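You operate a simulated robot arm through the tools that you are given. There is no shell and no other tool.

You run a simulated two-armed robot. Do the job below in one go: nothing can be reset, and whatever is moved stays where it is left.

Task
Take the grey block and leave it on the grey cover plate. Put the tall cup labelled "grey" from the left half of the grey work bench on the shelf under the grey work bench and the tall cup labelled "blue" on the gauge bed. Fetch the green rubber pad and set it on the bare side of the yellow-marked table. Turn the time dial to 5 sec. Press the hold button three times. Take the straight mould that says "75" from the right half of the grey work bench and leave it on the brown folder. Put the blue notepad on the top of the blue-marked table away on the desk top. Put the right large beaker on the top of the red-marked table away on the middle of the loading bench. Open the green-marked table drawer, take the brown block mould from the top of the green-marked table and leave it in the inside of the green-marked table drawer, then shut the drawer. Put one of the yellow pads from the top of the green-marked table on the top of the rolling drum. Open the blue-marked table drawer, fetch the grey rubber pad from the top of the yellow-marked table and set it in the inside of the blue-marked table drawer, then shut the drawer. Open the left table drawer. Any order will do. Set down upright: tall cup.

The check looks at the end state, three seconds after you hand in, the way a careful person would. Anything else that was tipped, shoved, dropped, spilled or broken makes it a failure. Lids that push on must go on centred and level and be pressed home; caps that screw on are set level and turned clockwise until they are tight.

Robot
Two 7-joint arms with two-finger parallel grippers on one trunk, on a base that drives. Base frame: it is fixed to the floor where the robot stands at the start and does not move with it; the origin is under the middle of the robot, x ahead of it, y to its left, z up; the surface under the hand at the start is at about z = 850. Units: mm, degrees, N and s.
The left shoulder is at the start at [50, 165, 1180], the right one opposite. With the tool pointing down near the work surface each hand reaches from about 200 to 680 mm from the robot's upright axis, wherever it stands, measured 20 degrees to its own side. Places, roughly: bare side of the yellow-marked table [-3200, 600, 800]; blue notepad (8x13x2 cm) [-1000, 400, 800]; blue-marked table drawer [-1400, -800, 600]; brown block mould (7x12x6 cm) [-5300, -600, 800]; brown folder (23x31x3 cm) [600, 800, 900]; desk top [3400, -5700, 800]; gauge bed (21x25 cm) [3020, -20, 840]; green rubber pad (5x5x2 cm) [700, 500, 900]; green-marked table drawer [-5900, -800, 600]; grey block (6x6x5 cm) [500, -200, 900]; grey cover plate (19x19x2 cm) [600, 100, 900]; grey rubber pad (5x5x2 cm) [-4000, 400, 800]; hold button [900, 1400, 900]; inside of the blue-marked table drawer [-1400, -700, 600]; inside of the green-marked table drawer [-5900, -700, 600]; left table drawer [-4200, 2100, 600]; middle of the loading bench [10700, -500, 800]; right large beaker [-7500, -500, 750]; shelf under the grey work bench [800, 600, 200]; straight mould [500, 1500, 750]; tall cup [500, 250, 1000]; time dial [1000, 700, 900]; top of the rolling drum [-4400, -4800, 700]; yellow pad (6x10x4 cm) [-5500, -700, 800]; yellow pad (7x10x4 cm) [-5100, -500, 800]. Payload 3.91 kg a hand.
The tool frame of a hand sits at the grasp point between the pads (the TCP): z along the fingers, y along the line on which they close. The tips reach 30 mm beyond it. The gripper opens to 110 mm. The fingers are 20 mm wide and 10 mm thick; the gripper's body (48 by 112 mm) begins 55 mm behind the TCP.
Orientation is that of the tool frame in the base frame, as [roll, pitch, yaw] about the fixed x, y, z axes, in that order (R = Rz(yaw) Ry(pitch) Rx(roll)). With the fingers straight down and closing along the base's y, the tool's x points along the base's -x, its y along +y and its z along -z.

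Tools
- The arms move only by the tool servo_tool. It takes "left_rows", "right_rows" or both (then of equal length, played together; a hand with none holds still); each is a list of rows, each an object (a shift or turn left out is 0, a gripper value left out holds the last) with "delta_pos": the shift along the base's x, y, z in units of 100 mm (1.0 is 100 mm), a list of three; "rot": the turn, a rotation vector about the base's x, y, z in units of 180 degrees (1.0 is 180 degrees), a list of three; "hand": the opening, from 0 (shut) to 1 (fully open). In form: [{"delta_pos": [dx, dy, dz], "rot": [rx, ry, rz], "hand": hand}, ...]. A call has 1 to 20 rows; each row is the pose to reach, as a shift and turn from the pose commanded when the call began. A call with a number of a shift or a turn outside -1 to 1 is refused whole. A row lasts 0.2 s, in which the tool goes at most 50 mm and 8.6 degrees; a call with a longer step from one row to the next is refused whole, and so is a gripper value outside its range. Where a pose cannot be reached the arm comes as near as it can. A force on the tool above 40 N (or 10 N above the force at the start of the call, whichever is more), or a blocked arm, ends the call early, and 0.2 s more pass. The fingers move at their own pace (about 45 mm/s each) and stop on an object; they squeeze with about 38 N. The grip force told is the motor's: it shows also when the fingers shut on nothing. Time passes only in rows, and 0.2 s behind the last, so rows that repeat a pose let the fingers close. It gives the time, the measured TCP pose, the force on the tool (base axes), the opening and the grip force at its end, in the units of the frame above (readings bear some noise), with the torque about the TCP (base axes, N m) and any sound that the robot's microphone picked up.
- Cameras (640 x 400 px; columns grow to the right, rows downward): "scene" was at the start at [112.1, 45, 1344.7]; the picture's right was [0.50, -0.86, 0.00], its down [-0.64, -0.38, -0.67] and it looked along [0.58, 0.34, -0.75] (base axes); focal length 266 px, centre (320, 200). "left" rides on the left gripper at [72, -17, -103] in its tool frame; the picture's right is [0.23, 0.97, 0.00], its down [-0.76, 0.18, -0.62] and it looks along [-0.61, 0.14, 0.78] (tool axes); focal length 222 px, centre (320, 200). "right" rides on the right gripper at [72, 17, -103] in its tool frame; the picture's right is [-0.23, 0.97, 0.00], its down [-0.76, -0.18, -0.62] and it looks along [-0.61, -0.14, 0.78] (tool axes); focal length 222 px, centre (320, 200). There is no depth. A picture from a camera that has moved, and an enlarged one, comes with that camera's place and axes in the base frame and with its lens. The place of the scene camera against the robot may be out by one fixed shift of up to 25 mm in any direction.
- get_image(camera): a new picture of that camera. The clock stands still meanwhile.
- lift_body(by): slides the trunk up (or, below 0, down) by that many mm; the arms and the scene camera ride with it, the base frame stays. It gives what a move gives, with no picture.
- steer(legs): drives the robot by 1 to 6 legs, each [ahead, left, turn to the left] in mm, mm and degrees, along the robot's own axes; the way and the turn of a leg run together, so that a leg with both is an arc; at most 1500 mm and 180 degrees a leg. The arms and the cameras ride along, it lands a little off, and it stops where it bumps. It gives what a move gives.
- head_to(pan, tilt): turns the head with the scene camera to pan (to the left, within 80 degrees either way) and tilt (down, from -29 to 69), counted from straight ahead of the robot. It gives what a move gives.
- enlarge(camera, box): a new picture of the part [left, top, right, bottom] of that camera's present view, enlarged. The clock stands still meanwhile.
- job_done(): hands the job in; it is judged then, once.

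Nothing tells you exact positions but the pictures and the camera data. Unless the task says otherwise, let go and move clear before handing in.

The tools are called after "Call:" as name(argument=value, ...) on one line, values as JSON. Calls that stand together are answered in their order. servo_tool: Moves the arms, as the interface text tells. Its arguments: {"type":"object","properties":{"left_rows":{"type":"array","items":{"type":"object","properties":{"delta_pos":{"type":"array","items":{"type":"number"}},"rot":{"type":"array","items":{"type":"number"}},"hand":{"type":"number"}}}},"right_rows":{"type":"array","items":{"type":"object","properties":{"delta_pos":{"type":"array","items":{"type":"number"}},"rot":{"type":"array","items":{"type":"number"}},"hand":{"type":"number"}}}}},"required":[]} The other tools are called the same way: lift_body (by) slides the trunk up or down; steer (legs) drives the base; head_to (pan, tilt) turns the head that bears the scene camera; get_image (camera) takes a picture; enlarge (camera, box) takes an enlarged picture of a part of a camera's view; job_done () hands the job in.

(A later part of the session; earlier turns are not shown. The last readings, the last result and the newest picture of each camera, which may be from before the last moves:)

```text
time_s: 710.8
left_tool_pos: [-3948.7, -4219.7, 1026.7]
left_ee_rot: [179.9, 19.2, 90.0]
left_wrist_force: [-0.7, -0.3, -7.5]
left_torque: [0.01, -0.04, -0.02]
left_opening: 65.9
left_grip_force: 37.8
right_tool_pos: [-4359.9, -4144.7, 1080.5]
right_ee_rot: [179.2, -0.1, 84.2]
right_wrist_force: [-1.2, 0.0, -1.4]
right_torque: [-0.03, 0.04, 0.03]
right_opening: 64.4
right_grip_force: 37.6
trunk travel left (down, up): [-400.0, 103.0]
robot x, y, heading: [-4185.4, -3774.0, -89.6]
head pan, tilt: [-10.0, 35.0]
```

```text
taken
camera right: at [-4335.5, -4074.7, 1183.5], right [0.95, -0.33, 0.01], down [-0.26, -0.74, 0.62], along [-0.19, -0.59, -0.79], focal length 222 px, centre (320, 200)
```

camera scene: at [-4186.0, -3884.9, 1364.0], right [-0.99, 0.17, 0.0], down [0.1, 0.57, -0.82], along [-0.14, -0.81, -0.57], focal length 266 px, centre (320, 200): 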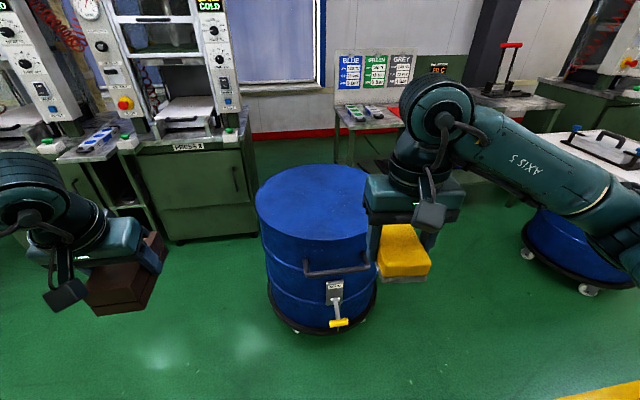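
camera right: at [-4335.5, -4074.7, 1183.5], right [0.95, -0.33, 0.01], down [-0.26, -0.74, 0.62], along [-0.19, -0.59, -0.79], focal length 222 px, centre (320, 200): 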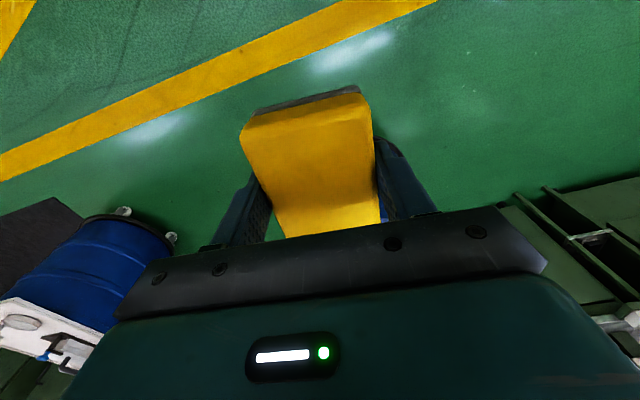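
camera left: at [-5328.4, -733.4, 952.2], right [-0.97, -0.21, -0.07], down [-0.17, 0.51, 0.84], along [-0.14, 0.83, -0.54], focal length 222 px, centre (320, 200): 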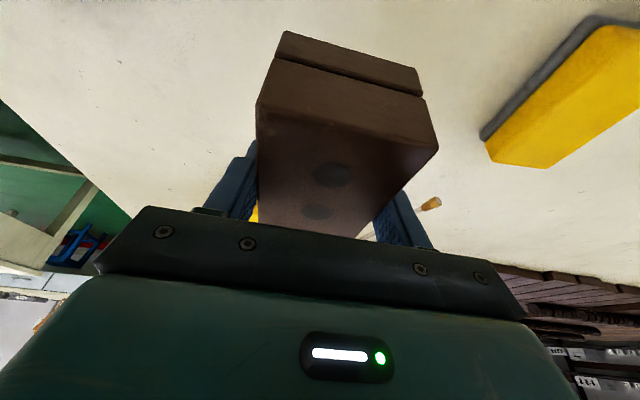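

Call:
steer(legs=[[255, 0, -0.4]])

Call:
servo_tool(right_rows=[{"delta_pos": [0, -0.3, 0]}, {"delta_pos": [0, -0.6, -0.1]}, {"delta_pos": [0, -0.9, -0.2]}])

Call:
servo_tool(right_rows=[{"delta_pos": [0, -0.3, -0.2]}, {"delta_pos": [0, -0.6, -0.4]}, {"delta_pos": [0, -0.9, -0.6]}])

Call:
get_image(camera="right")

Call:
get_image(camera="scene")

```text
time_s: 712.6
left_tool_pos: [-3950.1, -4477.7, 1026.8]
left_ee_rot: [179.8, 19.2, 89.7]
left_wrist_force: [0.6, -0.4, -7.1]
left_torque: [0.09, 0.0, 0.02]
left_opening: 65.8
left_grip_force: 37.8
right_tool_pos: [-4360.6, -4401.6, 1079.0]
right_ee_rot: [179.2, -0.2, 83.8]
right_wrist_force: [-0.6, 0.2, -1.5]
right_torque: [0.04, -0.01, -0.04]
right_opening: 64.5
right_grip_force: 37.8
trunk travel left (down, up): [-400.0, 103.0]
robot x, y, heading: [-4182.8, -4032.1, -89.7]
head pan, tilt: [-10.0, 35.0]
```

```text
time_s: 713.4
left_tool_pos: [-3949.2, -4476.0, 1026.6]
left_ee_rot: [179.9, 19.3, 89.7]
left_wrist_force: [0.2, -0.4, -6.8]
left_torque: [0.05, -0.01, -0.02]
left_opening: 65.9
left_grip_force: 38.2
right_tool_pos: [-4359.9, -4491.1, 1059.9]
right_ee_rot: [179.3, -0.2, 83.7]
right_wrist_force: [-0.3, 0.1, 0.0]
right_torque: [-0.01, 0.0, 0.01]
right_opening: 64.7
right_grip_force: 37.8
trunk travel left (down, up): [-400.0, 103.0]
robot x, y, heading: [-4186.1, -4034.5, -89.8]
head pan, tilt: [-10.0, 35.0]
```

```text
time_s: 714.2
left_tool_pos: [-3949.0, -4477.5, 1028.1]
left_ee_rot: [179.8, 19.2, 89.7]
left_wrist_force: [-0.1, 0.0, -7.5]
left_torque: [0.03, 0.0, 0.0]
left_opening: 65.6
left_grip_force: 38.0
right_tool_pos: [-4359.3, -4583.2, 997.1]
right_ee_rot: [179.2, 0.0, 83.9]
right_wrist_force: [0.3, -0.5, -0.9]
right_torque: [0.0, 0.0, -0.02]
right_opening: 64.6
right_grip_force: 38.0
trunk travel left (down, up): [-400.0, 103.0]
robot x, y, heading: [-4182.7, -4031.2, -90.1]
head pan, tilt: [-10.0, 35.0]
```

```text
taken
camera right: at [-4335.2, -4512.5, 1100.7], right [0.94, -0.33, 0.01], down [-0.27, -0.74, 0.62], along [-0.19, -0.59, -0.79], focal length 222 px, centre (320, 200)
```

right: 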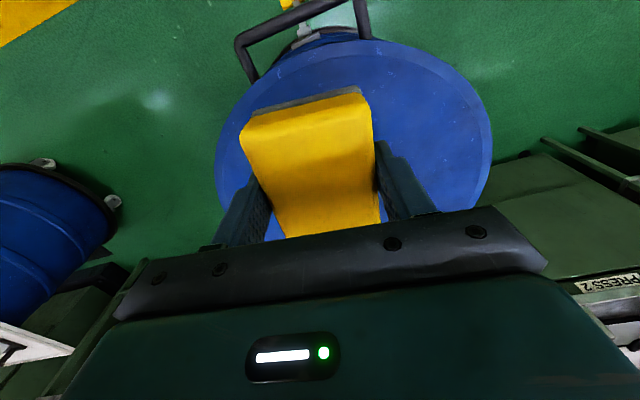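

```text
taken
camera scene: at [-4185.6, -4142.5, 1363.9], right [-0.98, 0.17, 0.0], down [0.1, 0.57, -0.82], along [-0.14, -0.81, -0.57], focal length 266 px, centre (320, 200)
```

scene: 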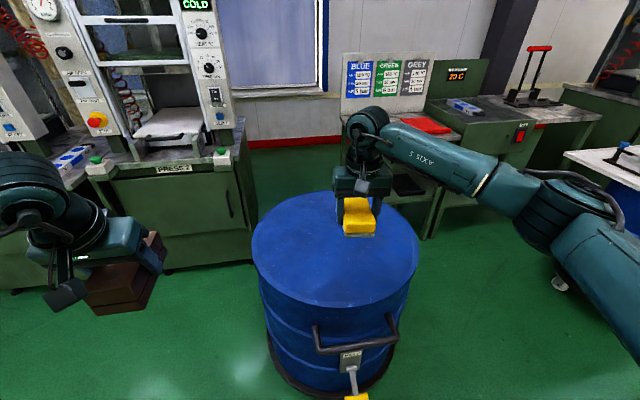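

Drum top centre is about [−4362, −4800], radius 267. Lower the pad at y≈−4670 until it rests.

Call:
servo_tool(right_rows=[{"delta_pos": [0, -0.3, -0.3]}, {"delta_pos": [0, -0.6, -0.6]}, {"delta_pos": [0, -0.87, -0.9]}])

Call:
servo_tool(right_rows=[{"delta_pos": [0, 0, -0.3]}, {"delta_pos": [0, 0, -0.6]}, {"delta_pos": [0, 0, -0.8]}, {"delta_pos": [0, 0, -0.9]}, {"delta_pos": [0, 0, -0.95]}, {"delta_pos": [0, 0, -1.0]}])

Call:
get_image(camera="scene")

Call:
get_image(camera="right")

```text
time_s: 715.0
left_tool_pos: [-3949.2, -4477.4, 1026.0]
left_ee_rot: [179.8, 19.3, 89.7]
left_wrist_force: [0.3, -0.1, -7.3]
left_torque: [0.04, -0.01, 0.02]
left_opening: 65.7
left_grip_force: 37.5
right_tool_pos: [-4358.1, -4669.8, 909.0]
right_ee_rot: [179.3, -0.2, 83.9]
right_wrist_force: [0.1, -0.2, -2.2]
right_torque: [0.02, -0.02, 0.01]
right_opening: 64.9
right_grip_force: 38.2
trunk travel left (down, up): [-400.0, 103.0]
robot x, y, heading: [-4187.0, -4029.8, -89.9]
head pan, tilt: [-10.0, 35.0]
```

```text
time_s: 716.4
left_tool_pos: [-3950.0, -4476.4, 1026.1]
left_ee_rot: [179.8, 19.2, 89.7]
left_wrist_force: [0.0, -0.1, -7.3]
left_torque: [0.04, -0.01, 0.03]
left_opening: 66.0
left_grip_force: 37.8
right_tool_pos: [-4362.8, -4662.6, 810.1]
right_ee_rot: [179.2, -0.1, 83.8]
right_wrist_force: [0.0, -0.6, -0.7]
right_torque: [0.0, -0.01, 0.03]
right_opening: 64.7
right_grip_force: 37.7
right hand out of reach, approached as far as the arm can: row 4, 5, 6
trunk travel left (down, up): [-400.0, 103.0]
robot x, y, heading: [-4183.7, -4031.3, -89.9]
head pan, tilt: [-10.0, 35.0]
```

```text
taken
camera scene: at [-4185.5, -4142.0, 1364.0], right [-0.98, 0.17, 0.0], down [0.1, 0.57, -0.82], along [-0.14, -0.81, -0.57], focal length 266 px, centre (320, 200)
```

scene: 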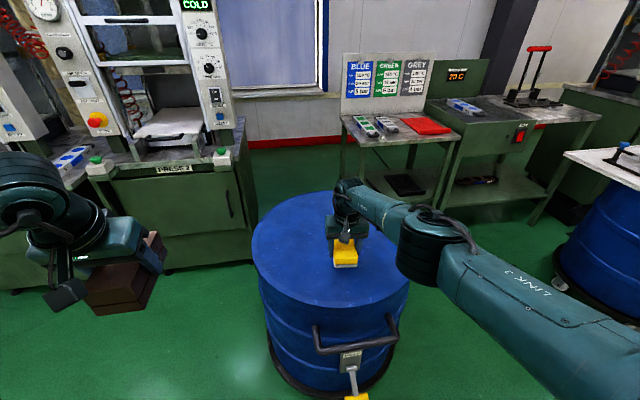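

```text
taken
camera right: at [-4337.0, -4593.3, 913.6], right [0.94, -0.33, 0.01], down [-0.27, -0.74, 0.62], along [-0.2, -0.59, -0.78], focal length 222 px, centre (320, 200)
```

right: 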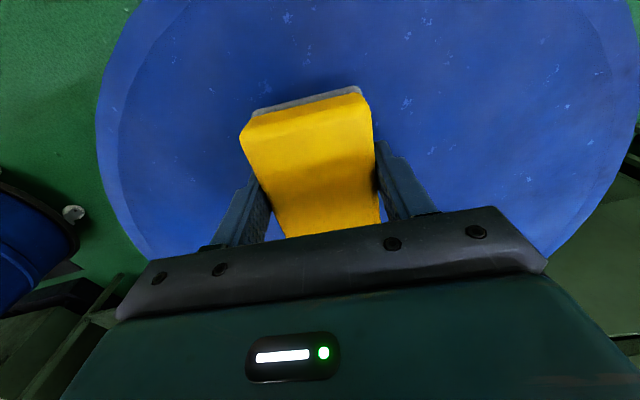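

Arm limit again; lower the trunk while raising the hand, then descend with force feedback.

Call:
servo_tool(right_rows=[{"delta_pos": [0, 0, 0.3]}, {"delta_pos": [0, 0, 0.6]}])

Call:
lift_body(by=-90)

Call:
servo_tool(right_rows=[{"delta_pos": [0, 0, -0.04]}, {"delta_pos": [0, 0, -0.08]}, {"delta_pos": [0, 0, -0.12]}, {"delta_pos": [0, 0, -0.16]}, {"delta_pos": [0, 0, -0.2]}])

Call:
enlarge(camera="scene", box=[240, 160, 440, 320])

```text
time_s: 717.0
left_tool_pos: [-3948.6, -4477.5, 1027.3]
left_ee_rot: [179.8, 19.2, 89.7]
left_wrist_force: [0.1, -0.4, -7.2]
left_torque: [0.05, 0.02, -0.02]
left_opening: 65.4
left_grip_force: 37.7
right_tool_pos: [-4363.1, -4661.0, 872.0]
right_ee_rot: [179.3, -0.1, 83.8]
right_wrist_force: [-0.6, -0.8, -0.9]
right_torque: [-0.04, 0.01, -0.02]
right_opening: 64.7
right_grip_force: 37.6
trunk travel left (down, up): [-400.0, 103.0]
robot x, y, heading: [-4185.3, -4032.6, -89.5]
head pan, tilt: [-10.0, 35.0]
```

```text
time_s: 718.3
left_tool_pos: [-3949.1, -4477.1, 938.3]
left_ee_rot: [179.9, 19.2, 89.7]
left_wrist_force: [-0.1, -0.2, -7.6]
left_torque: [0.04, 0.0, 0.0]
left_opening: 65.8
left_grip_force: 38.1
right_tool_pos: [-4363.0, -4660.7, 779.5]
right_ee_rot: [179.1, -0.1, 83.7]
right_wrist_force: [0.2, 1.1, -0.9]
right_torque: [-0.03, 0.02, -0.01]
right_opening: 64.2
right_grip_force: 37.4
trunk travel left (down, up): [-310.0, 193.0]
robot x, y, heading: [-4184.0, -4029.1, -90.1]
head pan, tilt: [-10.0, 35.0]
```

```text
time_s: 719.5
left_tool_pos: [-3949.6, -4476.3, 937.3]
left_ee_rot: [179.7, 19.2, 89.7]
left_wrist_force: [1.0, 0.7, -8.0]
left_torque: [0.04, 0.04, -0.02]
left_opening: 66.0
left_grip_force: 38.4
right_tool_pos: [-4362.9, -4661.3, 761.3]
right_ee_rot: [179.2, 0.0, 84.0]
right_wrist_force: [0.2, 0.5, -1.0]
right_torque: [0.0, -0.01, 0.01]
right_opening: 64.5
right_grip_force: 38.2
trunk travel left (down, up): [-310.0, 193.0]
robot x, y, heading: [-4183.0, -4032.8, -89.9]
head pan, tilt: [-10.0, 35.0]
```

```text
2.50 times, centred on (340, 240) of scene
camera zoom: at [-4185.7, -4142.0, 1274.0], right [-0.98, 0.17, 0.0], down [0.1, 0.57, -0.82], along [-0.14, -0.81, -0.57], focal length 666 px, centre (270, 100)
```

zoom: 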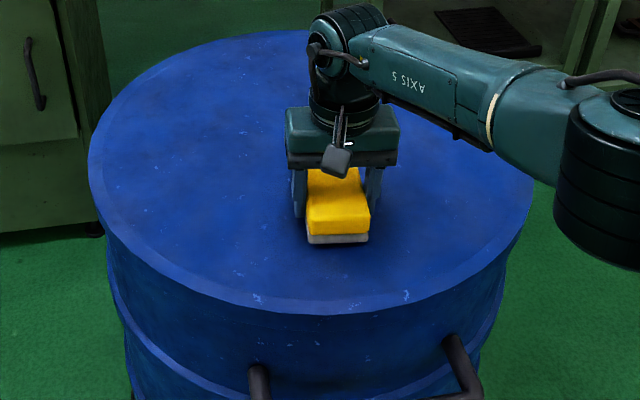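

Call:
servo_tool(right_rows=[{"delta_pos": [0, 0, -0.03]}, {"delta_pos": [0, 0, -0.06]}, {"delta_pos": [0, 0, -0.09]}, {"delta_pos": [0, 0, -0.12]}, {"delta_pos": [0, 0, -0.15]}, {"delta_pos": [0, 0, -0.18]}])

```text
time_s: 720.6
left_tool_pos: [-3949.4, -4474.2, 936.6]
left_ee_rot: [179.8, 19.1, 89.7]
left_wrist_force: [-0.6, 0.9, -7.3]
left_torque: [0.04, -0.01, 0.0]
left_opening: 65.9
left_grip_force: 37.9
right_tool_pos: [-4361.7, -4663.9, 756.6]
right_ee_rot: [179.1, 0.4, 83.9]
right_wrist_force: [-0.2, 7.5, 16.8]
right_torque: [0.25, 0.58, -0.4]
right_opening: 64.9
right_grip_force: 37.8
trunk travel left (down, up): [-310.0, 193.0]
robot x, y, heading: [-4185.0, -4030.6, -89.8]
head pan, tilt: [-10.0, 35.0]
stopped in row 5 (right hand): the force on the tool passed its limit at 42 N (the readings are from after the stop); the commanded pose is now the measured one
```

The pad rests on the drum. Release and rise.

Call:
servo_tool(right_rows=[{"delta_pos": [0, 0, 0.02], "hand": 0.9}, {"delta_pos": [0, 0, 0.02], "hand": 0.9}, {"delta_pos": [0, 0, 0.02], "hand": 0.9}, {"delta_pos": [0, 0, 0.3], "hand": 0.9}, {"delta_pos": [0, 0, 0.6], "hand": 0.9}, {"delta_pos": [0, 0, 1.0], "hand": 0.9}])

Call:
servo_tool(right_rows=[{"delta_pos": [0, 0.3, 0.3]}, {"delta_pos": [0, 0.6, 0.6]}, {"delta_pos": [0, 0.9, 0.9]}])

Call:
servo_tool(right_rows=[{"delta_pos": [0, 0.3, 0.1]}, {"delta_pos": [0, 0.6, 0.2]}, {"delta_pos": [0, 0.9, 0.3]}])

Call:
get_image(camera="scene")

```text
time_s: 722.0
left_tool_pos: [-3949.6, -4477.2, 937.0]
left_ee_rot: [179.8, 19.2, 89.7]
left_wrist_force: [-0.5, 0.1, -7.3]
left_torque: [0.03, 0.0, 0.01]
left_opening: 65.8
left_grip_force: 38.5
right_tool_pos: [-4363.9, -4663.9, 852.9]
right_ee_rot: [179.2, 0.2, 83.8]
right_wrist_force: [-0.3, -0.3, 0.8]
right_torque: [0.01, -0.02, 0.0]
right_opening: 98.9
right_grip_force: 0.0
trunk travel left (down, up): [-310.0, 193.0]
robot x, y, heading: [-4182.7, -4028.2, -89.9]
head pan, tilt: [-10.0, 35.0]
```

```text
time_s: 722.8
left_tool_pos: [-3948.7, -4476.2, 936.6]
left_ee_rot: [179.7, 19.3, 89.7]
left_wrist_force: [-0.5, 0.3, -7.6]
left_torque: [0.04, -0.02, 0.0]
left_opening: 65.9
left_grip_force: 38.4
right_tool_pos: [-4362.2, -4574.0, 943.8]
right_ee_rot: [179.1, 0.3, 83.7]
right_wrist_force: [-0.7, -0.1, 0.2]
right_torque: [-0.04, -0.01, 0.04]
right_opening: 98.9
right_grip_force: 0.1
trunk travel left (down, up): [-310.0, 193.0]
robot x, y, heading: [-4186.2, -4030.1, -90.0]
head pan, tilt: [-10.0, 35.0]
```

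```text
time_s: 723.6
left_tool_pos: [-3948.4, -4475.7, 937.2]
left_ee_rot: [179.8, 19.2, 89.7]
left_wrist_force: [0.4, 0.4, -6.7]
left_torque: [0.05, -0.02, 0.02]
left_opening: 65.8
left_grip_force: 38.6
right_tool_pos: [-4363.1, -4485.2, 971.4]
right_ee_rot: [179.1, 0.2, 83.8]
right_wrist_force: [0.1, -0.7, 0.5]
right_torque: [0.0, 0.03, 0.01]
right_opening: 98.7
right_grip_force: 0.1
trunk travel left (down, up): [-310.0, 193.0]
robot x, y, heading: [-4187.6, -4028.7, -90.0]
head pan, tilt: [-10.0, 35.0]
```

```text
taken
camera scene: at [-4185.7, -4141.6, 1274.0], right [-0.98, 0.17, 0.0], down [0.1, 0.57, -0.82], along [-0.14, -0.81, -0.57], focal length 266 px, centre (320, 200)
```

scene: 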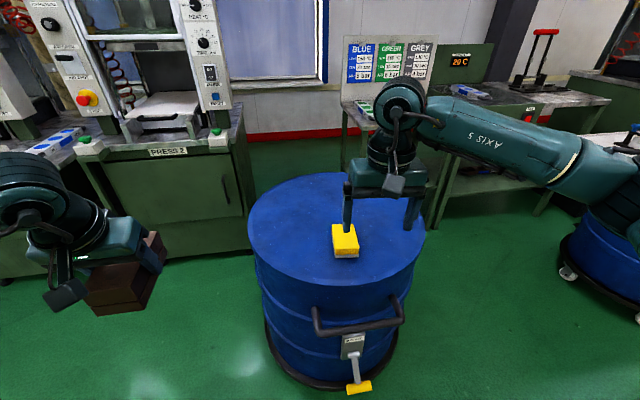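

Yellow pad is on the drum. Restore trunk height, back away, and go round to the west of the open green drawer, facing east.

Call:
lift_body(by=90)

Call:
steer(legs=[[-1050, 0, 0], [0, 0, 90], [-1500, 0, 0], [-800, 0, 0]])

Call:
head_to(pan=45, tilt=25)

Call:
get_image(camera="scene")

```text
time_s: 724.9
left_tool_pos: [-3949.8, -4476.8, 1027.5]
left_ee_rot: [179.8, 19.2, 89.7]
left_wrist_force: [-0.1, -0.4, -7.2]
left_torque: [0.03, 0.01, 0.02]
left_opening: 65.7
left_grip_force: 38.1
right_tool_pos: [-4362.6, -4485.2, 1060.7]
right_ee_rot: [179.0, 0.3, 83.9]
right_wrist_force: [-0.5, 0.4, 0.2]
right_torque: [0.03, -0.02, 0.02]
right_opening: 98.9
right_grip_force: 0.0
trunk travel left (down, up): [-400.0, 103.0]
robot x, y, heading: [-4180.4, -4027.6, -90.0]
head pan, tilt: [-10.0, 35.0]
```

```text
time_s: 745.0
left_tool_pos: [-6053.5, -2792.6, 1026.6]
left_ee_rot: [179.8, 19.2, -179.1]
left_wrist_force: [0.3, 0.4, -6.9]
left_torque: [-0.02, 0.04, -0.01]
left_opening: 65.7
left_grip_force: 38.5
right_tool_pos: [-6035.0, -3206.3, 1061.5]
right_ee_rot: [179.2, 0.2, 175.1]
right_wrist_force: [-0.1, -0.7, 0.4]
right_torque: [-0.01, -0.01, 0.01]
right_opening: 99.0
right_grip_force: 0.1
trunk travel left (down, up): [-400.0, 103.0]
robot x, y, heading: [-6491.2, -3041.1, 1.3]
head pan, tilt: [-10.0, 35.0]
```

```text
time_s: 746.2
left_tool_pos: [-6053.1, -2793.5, 1027.9]
left_ee_rot: [179.8, 19.1, -179.1]
left_wrist_force: [0.1, 0.9, -6.4]
left_torque: [0.01, 0.05, 0.0]
left_opening: 65.7
left_grip_force: 37.3
right_tool_pos: [-6035.2, -3206.1, 1062.0]
right_ee_rot: [179.1, 0.3, 175.1]
right_wrist_force: [0.6, 0.0, -0.4]
right_torque: [-0.01, 0.0, -0.02]
right_opening: 99.1
right_grip_force: 0.0
trunk travel left (down, up): [-400.0, 103.0]
robot x, y, heading: [-6491.3, -3037.9, 1.5]
head pan, tilt: [45.0, 25.0]
```

```text
taken
camera scene: at [-6384.7, -2966.4, 1379.7], right [0.72, -0.69, 0.0], down [-0.29, -0.31, -0.91], along [0.63, 0.66, -0.42], focal length 266 px, centre (320, 200)
```

scene: 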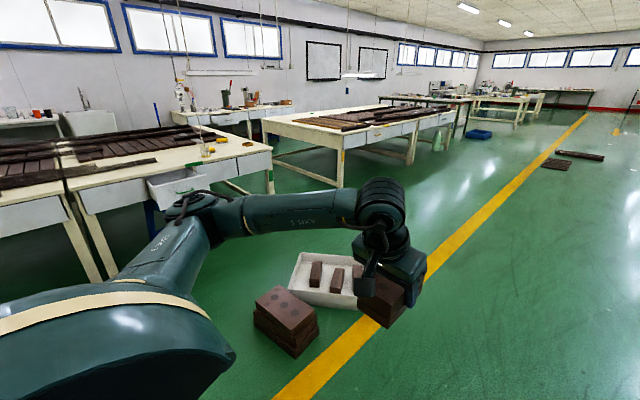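

Call:
steer(legs=[[0, 1400, -1.4], [0, 330, 0]])

Call:
head_to(pan=25, tilt=40)

Call:
get_image(camera="scene")

Call:
get_image(camera="left")

```text
time_s: 762.0
left_tool_pos: [-6068.0, -1044.1, 1025.9]
left_ee_rot: [179.9, 19.2, 179.8]
left_wrist_force: [-0.2, -0.2, -7.1]
left_torque: [0.04, 0.04, 0.01]
left_opening: 65.7
left_grip_force: 37.9
right_tool_pos: [-6059.3, -1459.6, 1061.9]
right_ee_rot: [179.1, 0.2, 174.0]
right_wrist_force: [-0.9, -0.1, -0.5]
right_torque: [0.0, 0.0, 0.02]
right_opening: 99.0
right_grip_force: 0.2
trunk travel left (down, up): [-400.0, 103.0]
robot x, y, heading: [-6511.7, -1283.1, 0.1]
head pan, tilt: [45.0, 25.0]
```

```text
time_s: 762.8
left_tool_pos: [-6068.2, -1045.3, 1027.4]
left_ee_rot: [179.8, 19.0, 179.9]
left_wrist_force: [0.4, 0.0, -7.8]
left_torque: [0.02, 0.03, 0.0]
left_opening: 65.9
left_grip_force: 38.0
right_tool_pos: [-6058.0, -1459.5, 1061.9]
right_ee_rot: [179.0, 0.2, 174.0]
right_wrist_force: [0.0, -0.4, -0.3]
right_torque: [-0.02, 0.03, 0.02]
right_opening: 98.7
right_grip_force: 0.1
trunk travel left (down, up): [-400.0, 103.0]
robot x, y, heading: [-6511.7, -1281.4, 0.4]
head pan, tilt: [25.0, 40.0]
```

```text
taken
camera scene: at [-6391.8, -1241.3, 1356.5], right [0.43, -0.9, 0.0], down [-0.58, -0.27, -0.77], along [0.69, 0.33, -0.64], focal length 266 px, centre (320, 200)
```

scene: 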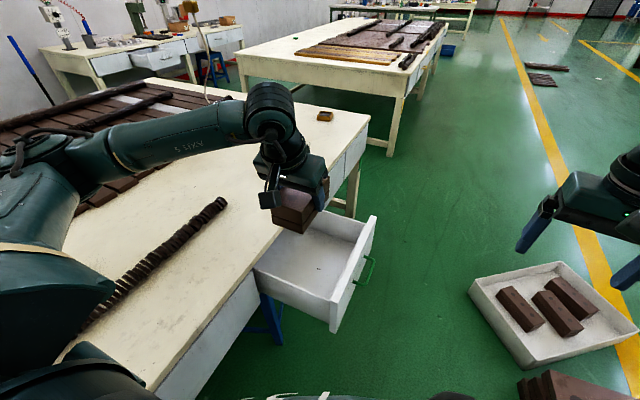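

```text
taken
camera left: at [-6170.8, -1061.2, 1101.3], right [-0.21, 0.97, -0.07], down [0.52, 0.17, 0.84], along [0.83, 0.14, -0.54], focal length 222 px, centre (320, 200)
```

left: 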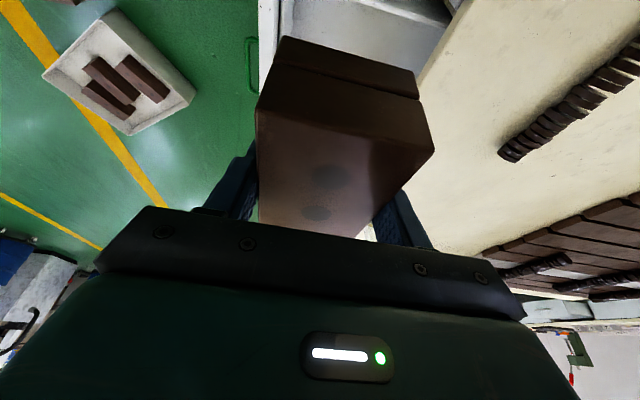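

The drawer interior spans about x −6060…−5765, y −1130…−900. Move the block above its middle, then lower using the trunk.

Call:
servo_tool(left_rows=[{"delta_pos": [0.3, 0.03, -0.1]}, {"delta_pos": [0.6, 0.06, -0.25]}, {"delta_pos": [0.9, 0.1, -0.4]}])

Call:
servo_tool(left_rows=[{"delta_pos": [0.3, 0.05, -0.2]}, {"delta_pos": [0.55, 0.1, -0.4]}, {"delta_pos": [0.58, 0.1, -0.6]}])

Call:
lift_body(by=-150)

Call:
get_image(camera="left")

Call:
get_image(camera="scene")

```text
time_s: 763.6
left_tool_pos: [-5973.8, -1034.7, 985.8]
left_ee_rot: [179.9, 19.1, 180.0]
left_wrist_force: [0.3, -1.0, -7.0]
left_torque: [0.0, 0.02, 0.02]
left_opening: 65.9
left_grip_force: 37.9
right_tool_pos: [-6057.8, -1458.9, 1061.7]
right_ee_rot: [179.1, 0.2, 174.0]
right_wrist_force: [0.2, 0.9, 0.3]
right_torque: [0.03, 0.03, 0.0]
right_opening: 99.2
right_grip_force: 0.2
trunk travel left (down, up): [-400.0, 103.0]
robot x, y, heading: [-6511.0, -1281.4, 0.4]
head pan, tilt: [25.0, 40.0]
```

```text
time_s: 764.4
left_tool_pos: [-5918.6, -1025.5, 923.2]
left_ee_rot: [179.7, 19.3, 179.9]
left_wrist_force: [-0.8, 0.2, -7.7]
left_torque: [-0.02, 0.04, -0.04]
left_opening: 65.9
left_grip_force: 38.1
right_tool_pos: [-6057.9, -1458.9, 1062.4]
right_ee_rot: [179.1, 0.3, 174.0]
right_wrist_force: [0.0, 0.2, -0.8]
right_torque: [0.0, -0.01, 0.04]
right_opening: 99.2
right_grip_force: 0.0
trunk travel left (down, up): [-400.0, 103.0]
robot x, y, heading: [-6512.8, -1283.5, 0.5]
head pan, tilt: [25.0, 40.0]
```

```text
time_s: 766.2
left_tool_pos: [-5918.9, -1025.4, 774.9]
left_ee_rot: [179.8, 19.2, 179.9]
left_wrist_force: [0.2, 0.6, -6.9]
left_torque: [-0.02, 0.03, -0.01]
left_opening: 65.9
left_grip_force: 37.7
right_tool_pos: [-6057.9, -1459.7, 912.7]
right_ee_rot: [179.1, 0.2, 174.0]
right_wrist_force: [-0.1, 0.2, 0.0]
right_torque: [0.0, 0.0, 0.0]
right_opening: 98.8
right_grip_force: 0.0
trunk travel left (down, up): [-250.0, 253.0]
robot x, y, heading: [-6513.3, -1281.9, 0.6]
head pan, tilt: [25.0, 40.0]
```

```text
taken
camera left: at [-6020.1, -1041.3, 850.1], right [-0.21, 0.97, -0.07], down [0.51, 0.17, 0.84], along [0.83, 0.14, -0.54], focal length 222 px, centre (320, 200)
```

left: 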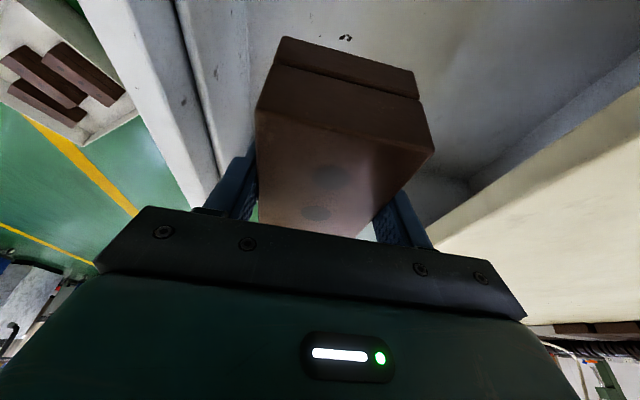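

```text
taken
camera scene: at [-6391.9, -1241.4, 1206.5], right [0.43, -0.9, 0.0], down [-0.58, -0.27, -0.77], along [0.69, 0.33, -0.64], focal length 266 px, centre (320, 200)
```

scene: 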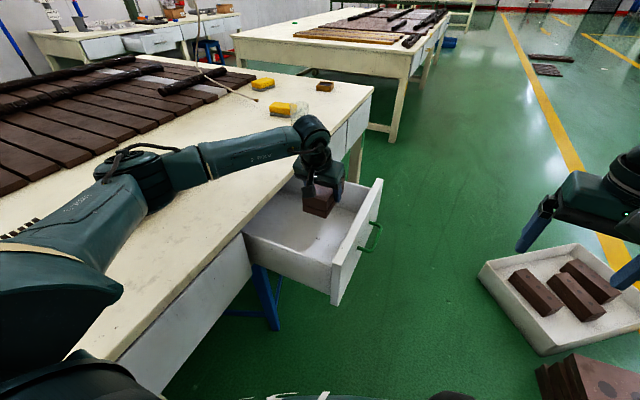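

Call:
servo_tool(left_rows=[{"delta_pos": [0, 0, -0.3]}, {"delta_pos": [0, 0, -0.6]}, {"delta_pos": [0, 0, -0.9]}])

Call:
get_image(camera="scene")

Call:
get_image(camera="left")

```text
time_s: 767.0
left_tool_pos: [-5919.4, -1026.4, 685.9]
left_ee_rot: [179.8, 19.1, 179.8]
left_wrist_force: [0.1, 0.0, -6.6]
left_torque: [0.01, 0.05, 0.01]
left_opening: 65.7
left_grip_force: 37.5
right_tool_pos: [-6059.0, -1459.5, 912.1]
right_ee_rot: [179.2, 0.2, 174.0]
right_wrist_force: [1.2, 0.6, 1.2]
right_torque: [0.0, 0.01, 0.03]
right_opening: 99.0
right_grip_force: 0.0
trunk travel left (down, up): [-250.0, 253.0]
robot x, y, heading: [-6516.3, -1285.1, 0.4]
head pan, tilt: [25.0, 40.0]
```

```text
taken
camera scene: at [-6391.6, -1241.4, 1206.4], right [0.43, -0.9, 0.0], down [-0.58, -0.27, -0.77], along [0.69, 0.33, -0.64], focal length 266 px, centre (320, 200)
```

scene: 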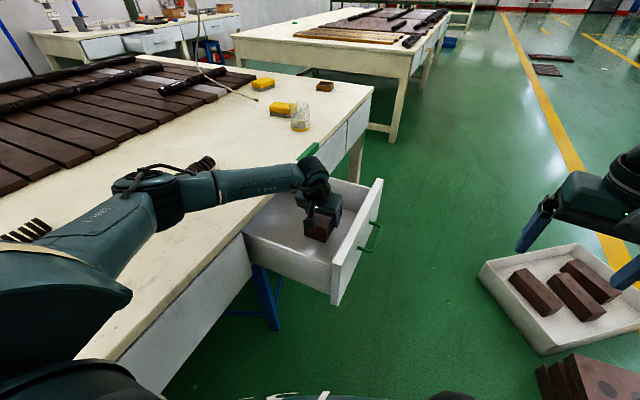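

```text
taken
camera left: at [-6021.1, -1041.3, 759.5], right [-0.21, 0.97, -0.07], down [0.52, 0.18, 0.84], along [0.83, 0.14, -0.54], focal length 222 px, centre (320, 200)
```

left: 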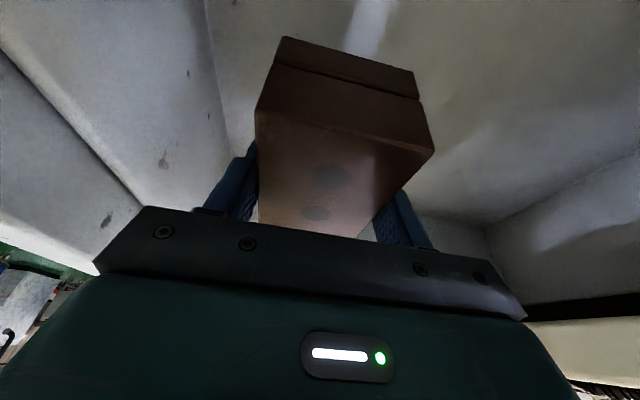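

Call:
servo_tool(left_rows=[{"delta_pos": [0, 0, -0.1]}, {"delta_pos": [0, 0, -0.2]}, {"delta_pos": [0, 0, -0.28]}, {"delta_pos": [0, 0, -0.34]}, {"delta_pos": [0, 0, -0.39]}, {"delta_pos": [0, 0, -0.44]}, {"delta_pos": [0, 0, -0.49]}, {"delta_pos": [0, 0, -0.54]}])

Call:
get_image(camera="left")

Call:
enlarge(camera="scene", box=[200, 130, 420, 320])

```text
time_s: 768.8
left_tool_pos: [-5917.4, -1025.4, 634.1]
left_ee_rot: [179.9, 19.4, 179.9]
left_wrist_force: [-1.8, 0.4, 2.0]
left_torque: [-0.26, -0.27, -0.04]
left_opening: 65.8
left_grip_force: 37.9
right_tool_pos: [-6058.9, -1459.6, 912.3]
right_ee_rot: [179.1, 0.3, 174.1]
right_wrist_force: [-0.2, 0.1, -0.7]
right_torque: [0.0, -0.02, 0.0]
right_opening: 99.0
right_grip_force: 0.0
trunk travel left (down, up): [-250.0, 253.0]
robot x, y, heading: [-6514.0, -1285.4, 0.4]
head pan, tilt: [25.0, 40.0]
```

```text
taken
camera left: at [-6019.8, -1042.0, 708.3], right [-0.21, 0.97, -0.07], down [0.51, 0.18, 0.84], along [0.83, 0.14, -0.54], focal length 222 px, centre (320, 200)
```

left: 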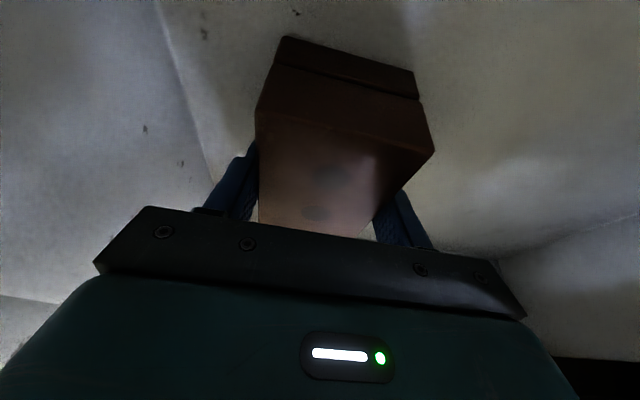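

```text
2.11 times, centred on (310, 225) of scene
camera zoom: at [-6392.7, -1241.7, 1206.7], right [0.43, -0.9, 0.0], down [-0.58, -0.27, -0.77], along [0.69, 0.33, -0.64], focal length 560 px, centre (341, 147)
```

zoom: 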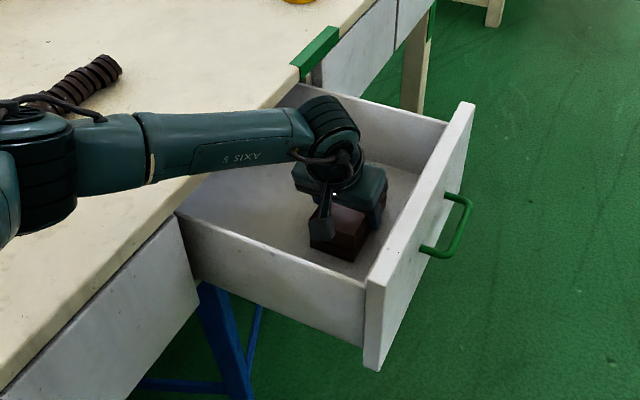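

The block rests on the drawer floor. Open and rise.

Call:
servo_tool(left_rows=[{"hand": 0.9}, {"hand": 0.9}, {"hand": 0.9}, {"delta_pos": [0, 0, 0.2], "hand": 0.9}, {"delta_pos": [0, 0, 0.5], "hand": 0.9}, {"delta_pos": [0, 0, 1.0], "hand": 0.9}])

Call:
servo_tool(left_rows=[{"delta_pos": [0, 0, 0.3]}, {"delta_pos": [-0.1, 0, 0.6]}, {"delta_pos": [-0.3, 0, 1.0]}])

Call:
servo_tool(left_rows=[{"delta_pos": [-0.3, 0, 0.3]}, {"delta_pos": [-0.6, 0, 0.6]}, {"delta_pos": [-0.9, 0, 0.9]}])

Call:
lift_body(by=150)

Call:
get_image(camera="scene")

```text
time_s: 770.2
left_tool_pos: [-5918.7, -1024.5, 730.8]
left_ee_rot: [179.8, 19.1, 179.9]
left_wrist_force: [0.1, -0.5, -1.0]
left_torque: [-0.01, 0.01, 0.0]
left_opening: 99.1
left_grip_force: 0.1
right_tool_pos: [-6060.1, -1459.4, 911.7]
right_ee_rot: [179.1, 0.4, 174.0]
right_wrist_force: [-0.6, -0.2, -0.5]
right_torque: [0.0, -0.02, -0.01]
right_opening: 98.9
right_grip_force: 0.1
trunk travel left (down, up): [-250.0, 253.0]
robot x, y, heading: [-6515.0, -1282.4, 0.4]
head pan, tilt: [25.0, 40.0]
```

```text
time_s: 771.0
left_tool_pos: [-5950.5, -1026.3, 833.0]
left_ee_rot: [179.7, 19.1, 180.0]
left_wrist_force: [-0.6, 0.0, -0.6]
left_torque: [0.02, -0.02, -0.02]
left_opening: 98.7
left_grip_force: 0.1
right_tool_pos: [-6059.9, -1459.2, 912.3]
right_ee_rot: [179.1, 0.4, 173.9]
right_wrist_force: [-0.6, -0.5, 0.9]
right_torque: [0.01, 0.0, -0.01]
right_opening: 99.1
right_grip_force: 0.1
trunk travel left (down, up): [-250.0, 253.0]
robot x, y, heading: [-6514.8, -1279.8, 0.3]
head pan, tilt: [25.0, 40.0]
```

```text
time_s: 771.8
left_tool_pos: [-6040.5, -1025.1, 922.5]
left_ee_rot: [179.6, 19.2, 179.9]
left_wrist_force: [-0.1, 0.0, -0.4]
left_torque: [0.02, -0.01, 0.0]
left_opening: 99.1
left_grip_force: 0.1
right_tool_pos: [-6058.7, -1459.7, 911.9]
right_ee_rot: [179.0, 0.4, 174.0]
right_wrist_force: [0.6, -0.4, 0.0]
right_torque: [0.03, -0.01, -0.02]
right_opening: 99.1
right_grip_force: 0.3
trunk travel left (down, up): [-250.0, 253.0]
robot x, y, heading: [-6512.7, -1281.6, 0.1]
head pan, tilt: [25.0, 40.0]
```

```text
time_s: 773.5
left_tool_pos: [-6039.5, -1025.6, 1071.8]
left_ee_rot: [179.8, 19.3, 180.0]
left_wrist_force: [-0.1, -0.2, -0.1]
left_torque: [0.0, 0.02, 0.01]
left_opening: 99.0
left_grip_force: 0.1
right_tool_pos: [-6059.2, -1458.7, 1061.8]
right_ee_rot: [179.1, 0.2, 174.0]
right_wrist_force: [-0.2, 0.1, 0.8]
right_torque: [0.02, -0.03, -0.01]
right_opening: 99.3
right_grip_force: 0.0
trunk travel left (down, up): [-400.0, 103.0]
robot x, y, heading: [-6515.4, -1288.7, 0.5]
head pan, tilt: [25.0, 40.0]
```

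```text
taken
camera scene: at [-6392.2, -1241.7, 1356.4], right [0.43, -0.9, 0.0], down [-0.58, -0.27, -0.77], along [0.69, 0.33, -0.64], focal length 266 px, centre (320, 200)
```

scene: 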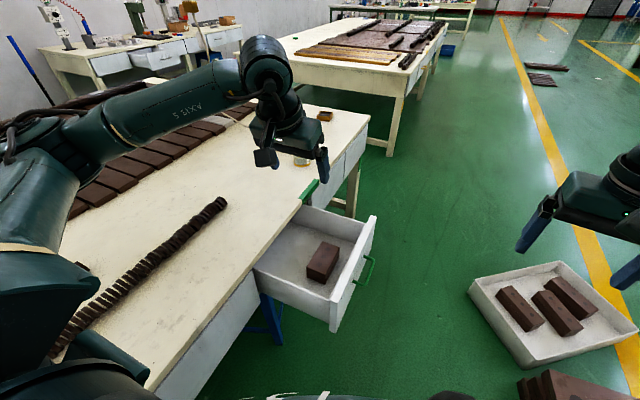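

The block is in the drawer. Reposition to the front of the drawer to push it shut with the right hand.

Call:
steer(legs=[[0, -235, 0], [0, 0, 90], [0, -400, 0]])

Call:
head_to(pan=-20, tilt=48)

Call:
get_image(camera="scene")

Call:
get_image(camera="right")

```text
time_s: 783.6
left_tool_pos: [-6373.8, -1043.8, 1073.3]
left_ee_rot: [179.9, 19.2, -90.4]
left_wrist_force: [-0.4, 0.6, -0.7]
left_torque: [0.03, -0.02, 0.02]
left_opening: 99.1
left_grip_force: 0.0
right_tool_pos: [-5939.4, -1064.8, 1061.6]
right_ee_rot: [179.1, 0.4, -96.2]
right_wrist_force: [-0.7, 0.7, 0.1]
right_torque: [0.01, 0.01, -0.01]
right_opening: 98.8
right_grip_force: 0.1
trunk travel left (down, up): [-400.0, 103.0]
robot x, y, heading: [-6115.5, -1518.6, 90.0]
head pan, tilt: [25.0, 40.0]
```

```text
time_s: 784.8
left_tool_pos: [-6374.1, -1044.2, 1072.6]
left_ee_rot: [179.7, 19.2, -90.4]
left_wrist_force: [-0.1, -0.8, -0.6]
left_torque: [-0.01, 0.01, 0.0]
left_opening: 98.8
left_grip_force: 0.0
right_tool_pos: [-5940.3, -1064.7, 1061.9]
right_ee_rot: [179.1, 0.3, -96.2]
right_wrist_force: [0.1, 0.7, -0.9]
right_torque: [0.0, -0.03, 0.01]
right_opening: 99.0
right_grip_force: 0.0
trunk travel left (down, up): [-400.0, 103.0]
robot x, y, heading: [-6117.1, -1520.8, 90.1]
head pan, tilt: [-20.0, 48.0]
```

```text
taken
camera scene: at [-6076.7, -1409.6, 1345.1], right [0.94, -0.34, 0.0], down [-0.25, -0.7, -0.67], along [0.23, 0.63, -0.74], focal length 266 px, centre (320, 200)
```

scene: 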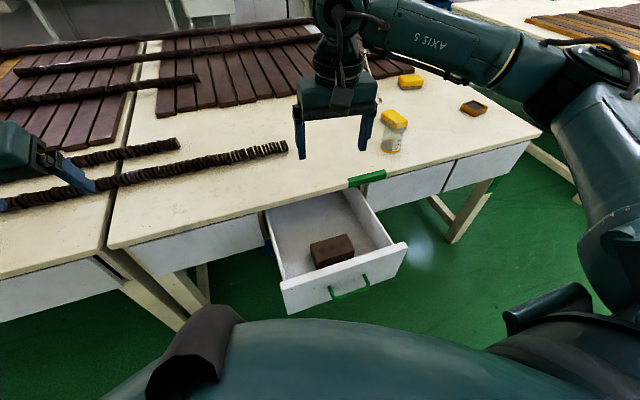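

```text
taken
camera right: at [-5962.7, -1135.6, 1165.4], right [-0.94, 0.33, 0.02], down [0.27, 0.73, 0.62], along [0.19, 0.59, -0.78], focal length 222 px, centre (320, 200)
```

right: 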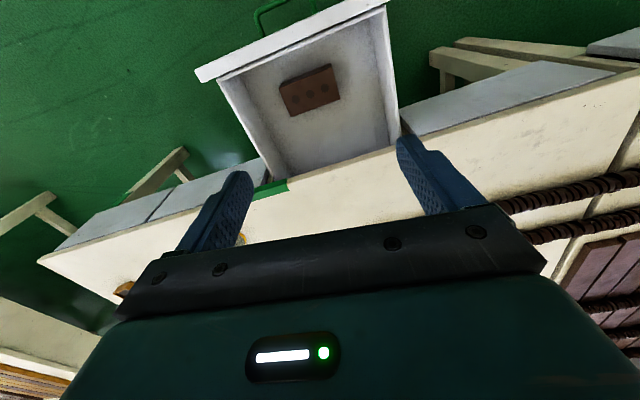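

Call:
servo_tool(right_rows=[{"delta_pos": [0.06, -0.3, 0], "rot": [0, 0, 0.034], "hand": 0.42}, {"delta_pos": [0.12, -0.65, -0.1], "rot": [0, 0, 0.034], "hand": 0.42}, {"delta_pos": [0.19, -1.0, -0.2], "rot": [0, 0, 0.034], "hand": 0.42}])

Call:
servo_tool(right_rows=[{"delta_pos": [0, -0.3, -0.3], "rot": [0.033, 0, 0]}, {"delta_pos": [0, -0.6, -0.6], "rot": [0.067, 0, 0]}, {"delta_pos": [0, -0.75, -1.0], "rot": [0.067, 0, 0]}])

Call:
servo_tool(right_rows=[{"delta_pos": [0, 0, -0.4]}, {"delta_pos": [0, 0, -0.8]}, {"delta_pos": [0, 0, -1.0]}])

Call:
get_image(camera="right")

Call:
get_image(camera="scene")

```text
time_s: 785.6
left_tool_pos: [-6373.2, -1045.9, 1071.8]
left_ee_rot: [179.8, 19.2, -90.4]
left_wrist_force: [0.2, 0.2, -0.7]
left_torque: [0.02, -0.01, 0.04]
left_opening: 99.0
left_grip_force: 0.0
right_tool_pos: [-5920.8, -1164.7, 1043.0]
right_ee_rot: [179.1, 0.3, -90.1]
right_wrist_force: [0.6, 0.7, -0.1]
right_torque: [0.0, 0.01, -0.02]
right_opening: 46.2
right_grip_force: 0.0
trunk travel left (down, up): [-400.0, 103.0]
robot x, y, heading: [-6117.3, -1523.6, 89.7]
head pan, tilt: [-20.0, 48.0]
```

```text
time_s: 786.4
left_tool_pos: [-6374.5, -1044.0, 1072.2]
left_ee_rot: [179.8, 19.2, -90.4]
left_wrist_force: [0.3, -0.8, 0.0]
left_torque: [-0.02, 0.01, 0.0]
left_opening: 98.8
left_grip_force: 0.0
right_tool_pos: [-5925.7, -1212.0, 933.3]
right_ee_rot: [178.8, 12.2, -90.1]
right_wrist_force: [-1.1, 0.1, -0.7]
right_torque: [0.0, -0.03, 0.0]
right_opening: 46.1
right_grip_force: 0.0
right hand out of reach, approached as far as the arm can: row 2, 3
trunk travel left (down, up): [-400.0, 103.0]
robot x, y, heading: [-6114.0, -1515.6, 90.1]
head pan, tilt: [-20.0, 48.0]
```

```text
time_s: 787.2
left_tool_pos: [-6374.7, -1043.4, 1072.6]
left_ee_rot: [179.8, 19.3, -90.4]
left_wrist_force: [-0.2, -0.1, -0.1]
left_torque: [-0.03, -0.02, -0.03]
left_opening: 99.0
left_grip_force: 0.1
right_tool_pos: [-5925.6, -1210.6, 833.8]
right_ee_rot: [179.0, 12.4, -90.1]
right_wrist_force: [0.0, -0.1, -0.1]
right_torque: [0.03, -0.02, -0.02]
right_opening: 46.2
right_grip_force: 0.1
trunk travel left (down, up): [-400.0, 103.0]
robot x, y, heading: [-6118.7, -1520.8, 90.3]
head pan, tilt: [-20.0, 48.0]
```

```text
taken
camera right: at [-5939.7, -1303.9, 920.3], right [-0.97, 0.22, 0.06], down [0.19, 0.61, 0.77], along [0.13, 0.76, -0.64], focal length 222 px, centre (320, 200)
```

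right: 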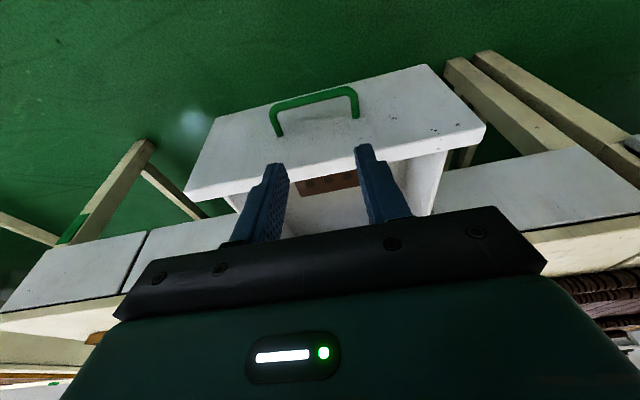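

```text
taken
camera scene: at [-6076.6, -1409.6, 1345.1], right [0.94, -0.34, 0.0], down [-0.25, -0.7, -0.67], along [0.23, 0.63, -0.74], focal length 266 px, centre (320, 200)
```

scene: 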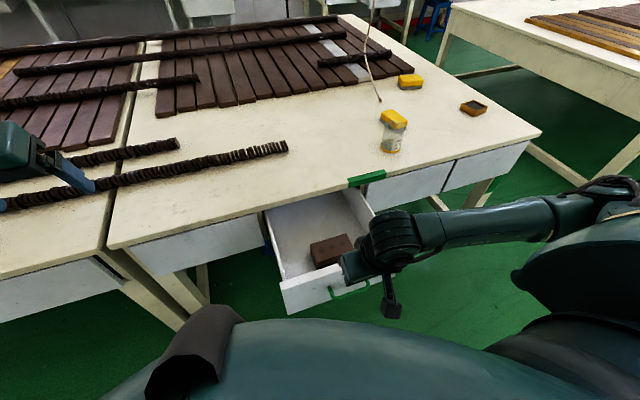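

The tilt limits how close I can come; go vertical and push on the handle bar from the front instead.

Call:
servo_tool(right_rows=[{"delta_pos": [0.02, -0.05, 0.1], "rot": [-0.034, 0, 0]}, {"delta_pos": [0.04, -0.15, 0.1], "rot": [-0.068, 0, 0]}, {"delta_pos": [0.04, -0.2, 0], "rot": [-0.068, 0, 0]}])

Call:
servo_tool(right_rows=[{"delta_pos": [0, 0, -0.4]}, {"delta_pos": [0, 0, -0.8]}, {"delta_pos": [0, 0, -1.0]}])

Call:
servo_tool(right_rows=[{"delta_pos": [0, 0, -0.3]}, {"delta_pos": [0, 0, -0.53]}])

Call:
get_image(camera="right")

```text
time_s: 788.0
left_tool_pos: [-6373.8, -1043.6, 1071.9]
left_ee_rot: [179.7, 19.1, -90.3]
left_wrist_force: [1.5, 0.5, 0.3]
left_torque: [0.02, 0.0, 0.01]
left_opening: 98.9
left_grip_force: 0.0
right_tool_pos: [-5922.2, -1233.6, 835.3]
right_ee_rot: [179.1, 0.0, -90.1]
right_wrist_force: [-0.5, 0.4, -0.1]
right_torque: [0.01, 0.0, 0.03]
right_opening: 45.9
right_grip_force: 0.1
trunk travel left (down, up): [-400.0, 103.0]
robot x, y, heading: [-6118.9, -1517.0, 90.1]
head pan, tilt: [-20.0, 48.0]
```

```text
time_s: 788.8
left_tool_pos: [-6375.2, -1044.0, 1071.8]
left_ee_rot: [179.8, 19.2, -90.3]
left_wrist_force: [-0.7, -0.3, 0.4]
left_torque: [0.0, -0.01, 0.0]
left_opening: 98.9
left_grip_force: 0.1
right_tool_pos: [-5920.7, -1231.5, 736.2]
right_ee_rot: [179.1, 0.1, -90.1]
right_wrist_force: [-0.1, -0.4, 0.0]
right_torque: [0.01, -0.03, -0.01]
right_opening: 45.8
right_grip_force: 0.0
trunk travel left (down, up): [-400.0, 103.0]
robot x, y, heading: [-6117.8, -1521.1, 90.3]
head pan, tilt: [-20.0, 48.0]
```

```text
time_s: 789.4
left_tool_pos: [-6374.2, -1044.3, 1073.2]
left_ee_rot: [179.8, 19.2, -90.4]
left_wrist_force: [-1.1, -0.5, 0.3]
left_torque: [0.03, 0.01, -0.02]
left_opening: 99.1
left_grip_force: 0.0
right_tool_pos: [-5921.2, -1230.9, 682.6]
right_ee_rot: [179.1, 0.1, -90.2]
right_wrist_force: [-0.2, 1.5, -0.4]
right_torque: [-0.02, -0.02, 0.0]
right_opening: 46.4
right_grip_force: 0.1
trunk travel left (down, up): [-400.0, 103.0]
robot x, y, heading: [-6116.3, -1519.0, 89.9]
head pan, tilt: [-20.0, 48.0]
```

```text
taken
camera right: at [-5935.9, -1304.2, 786.0], right [-0.97, 0.23, 0.02], down [0.19, 0.76, 0.62], along [0.13, 0.61, -0.78], focal length 222 px, centre (320, 200)
```

right: 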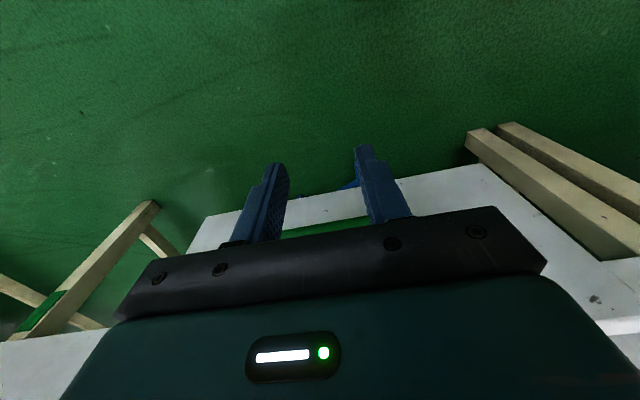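

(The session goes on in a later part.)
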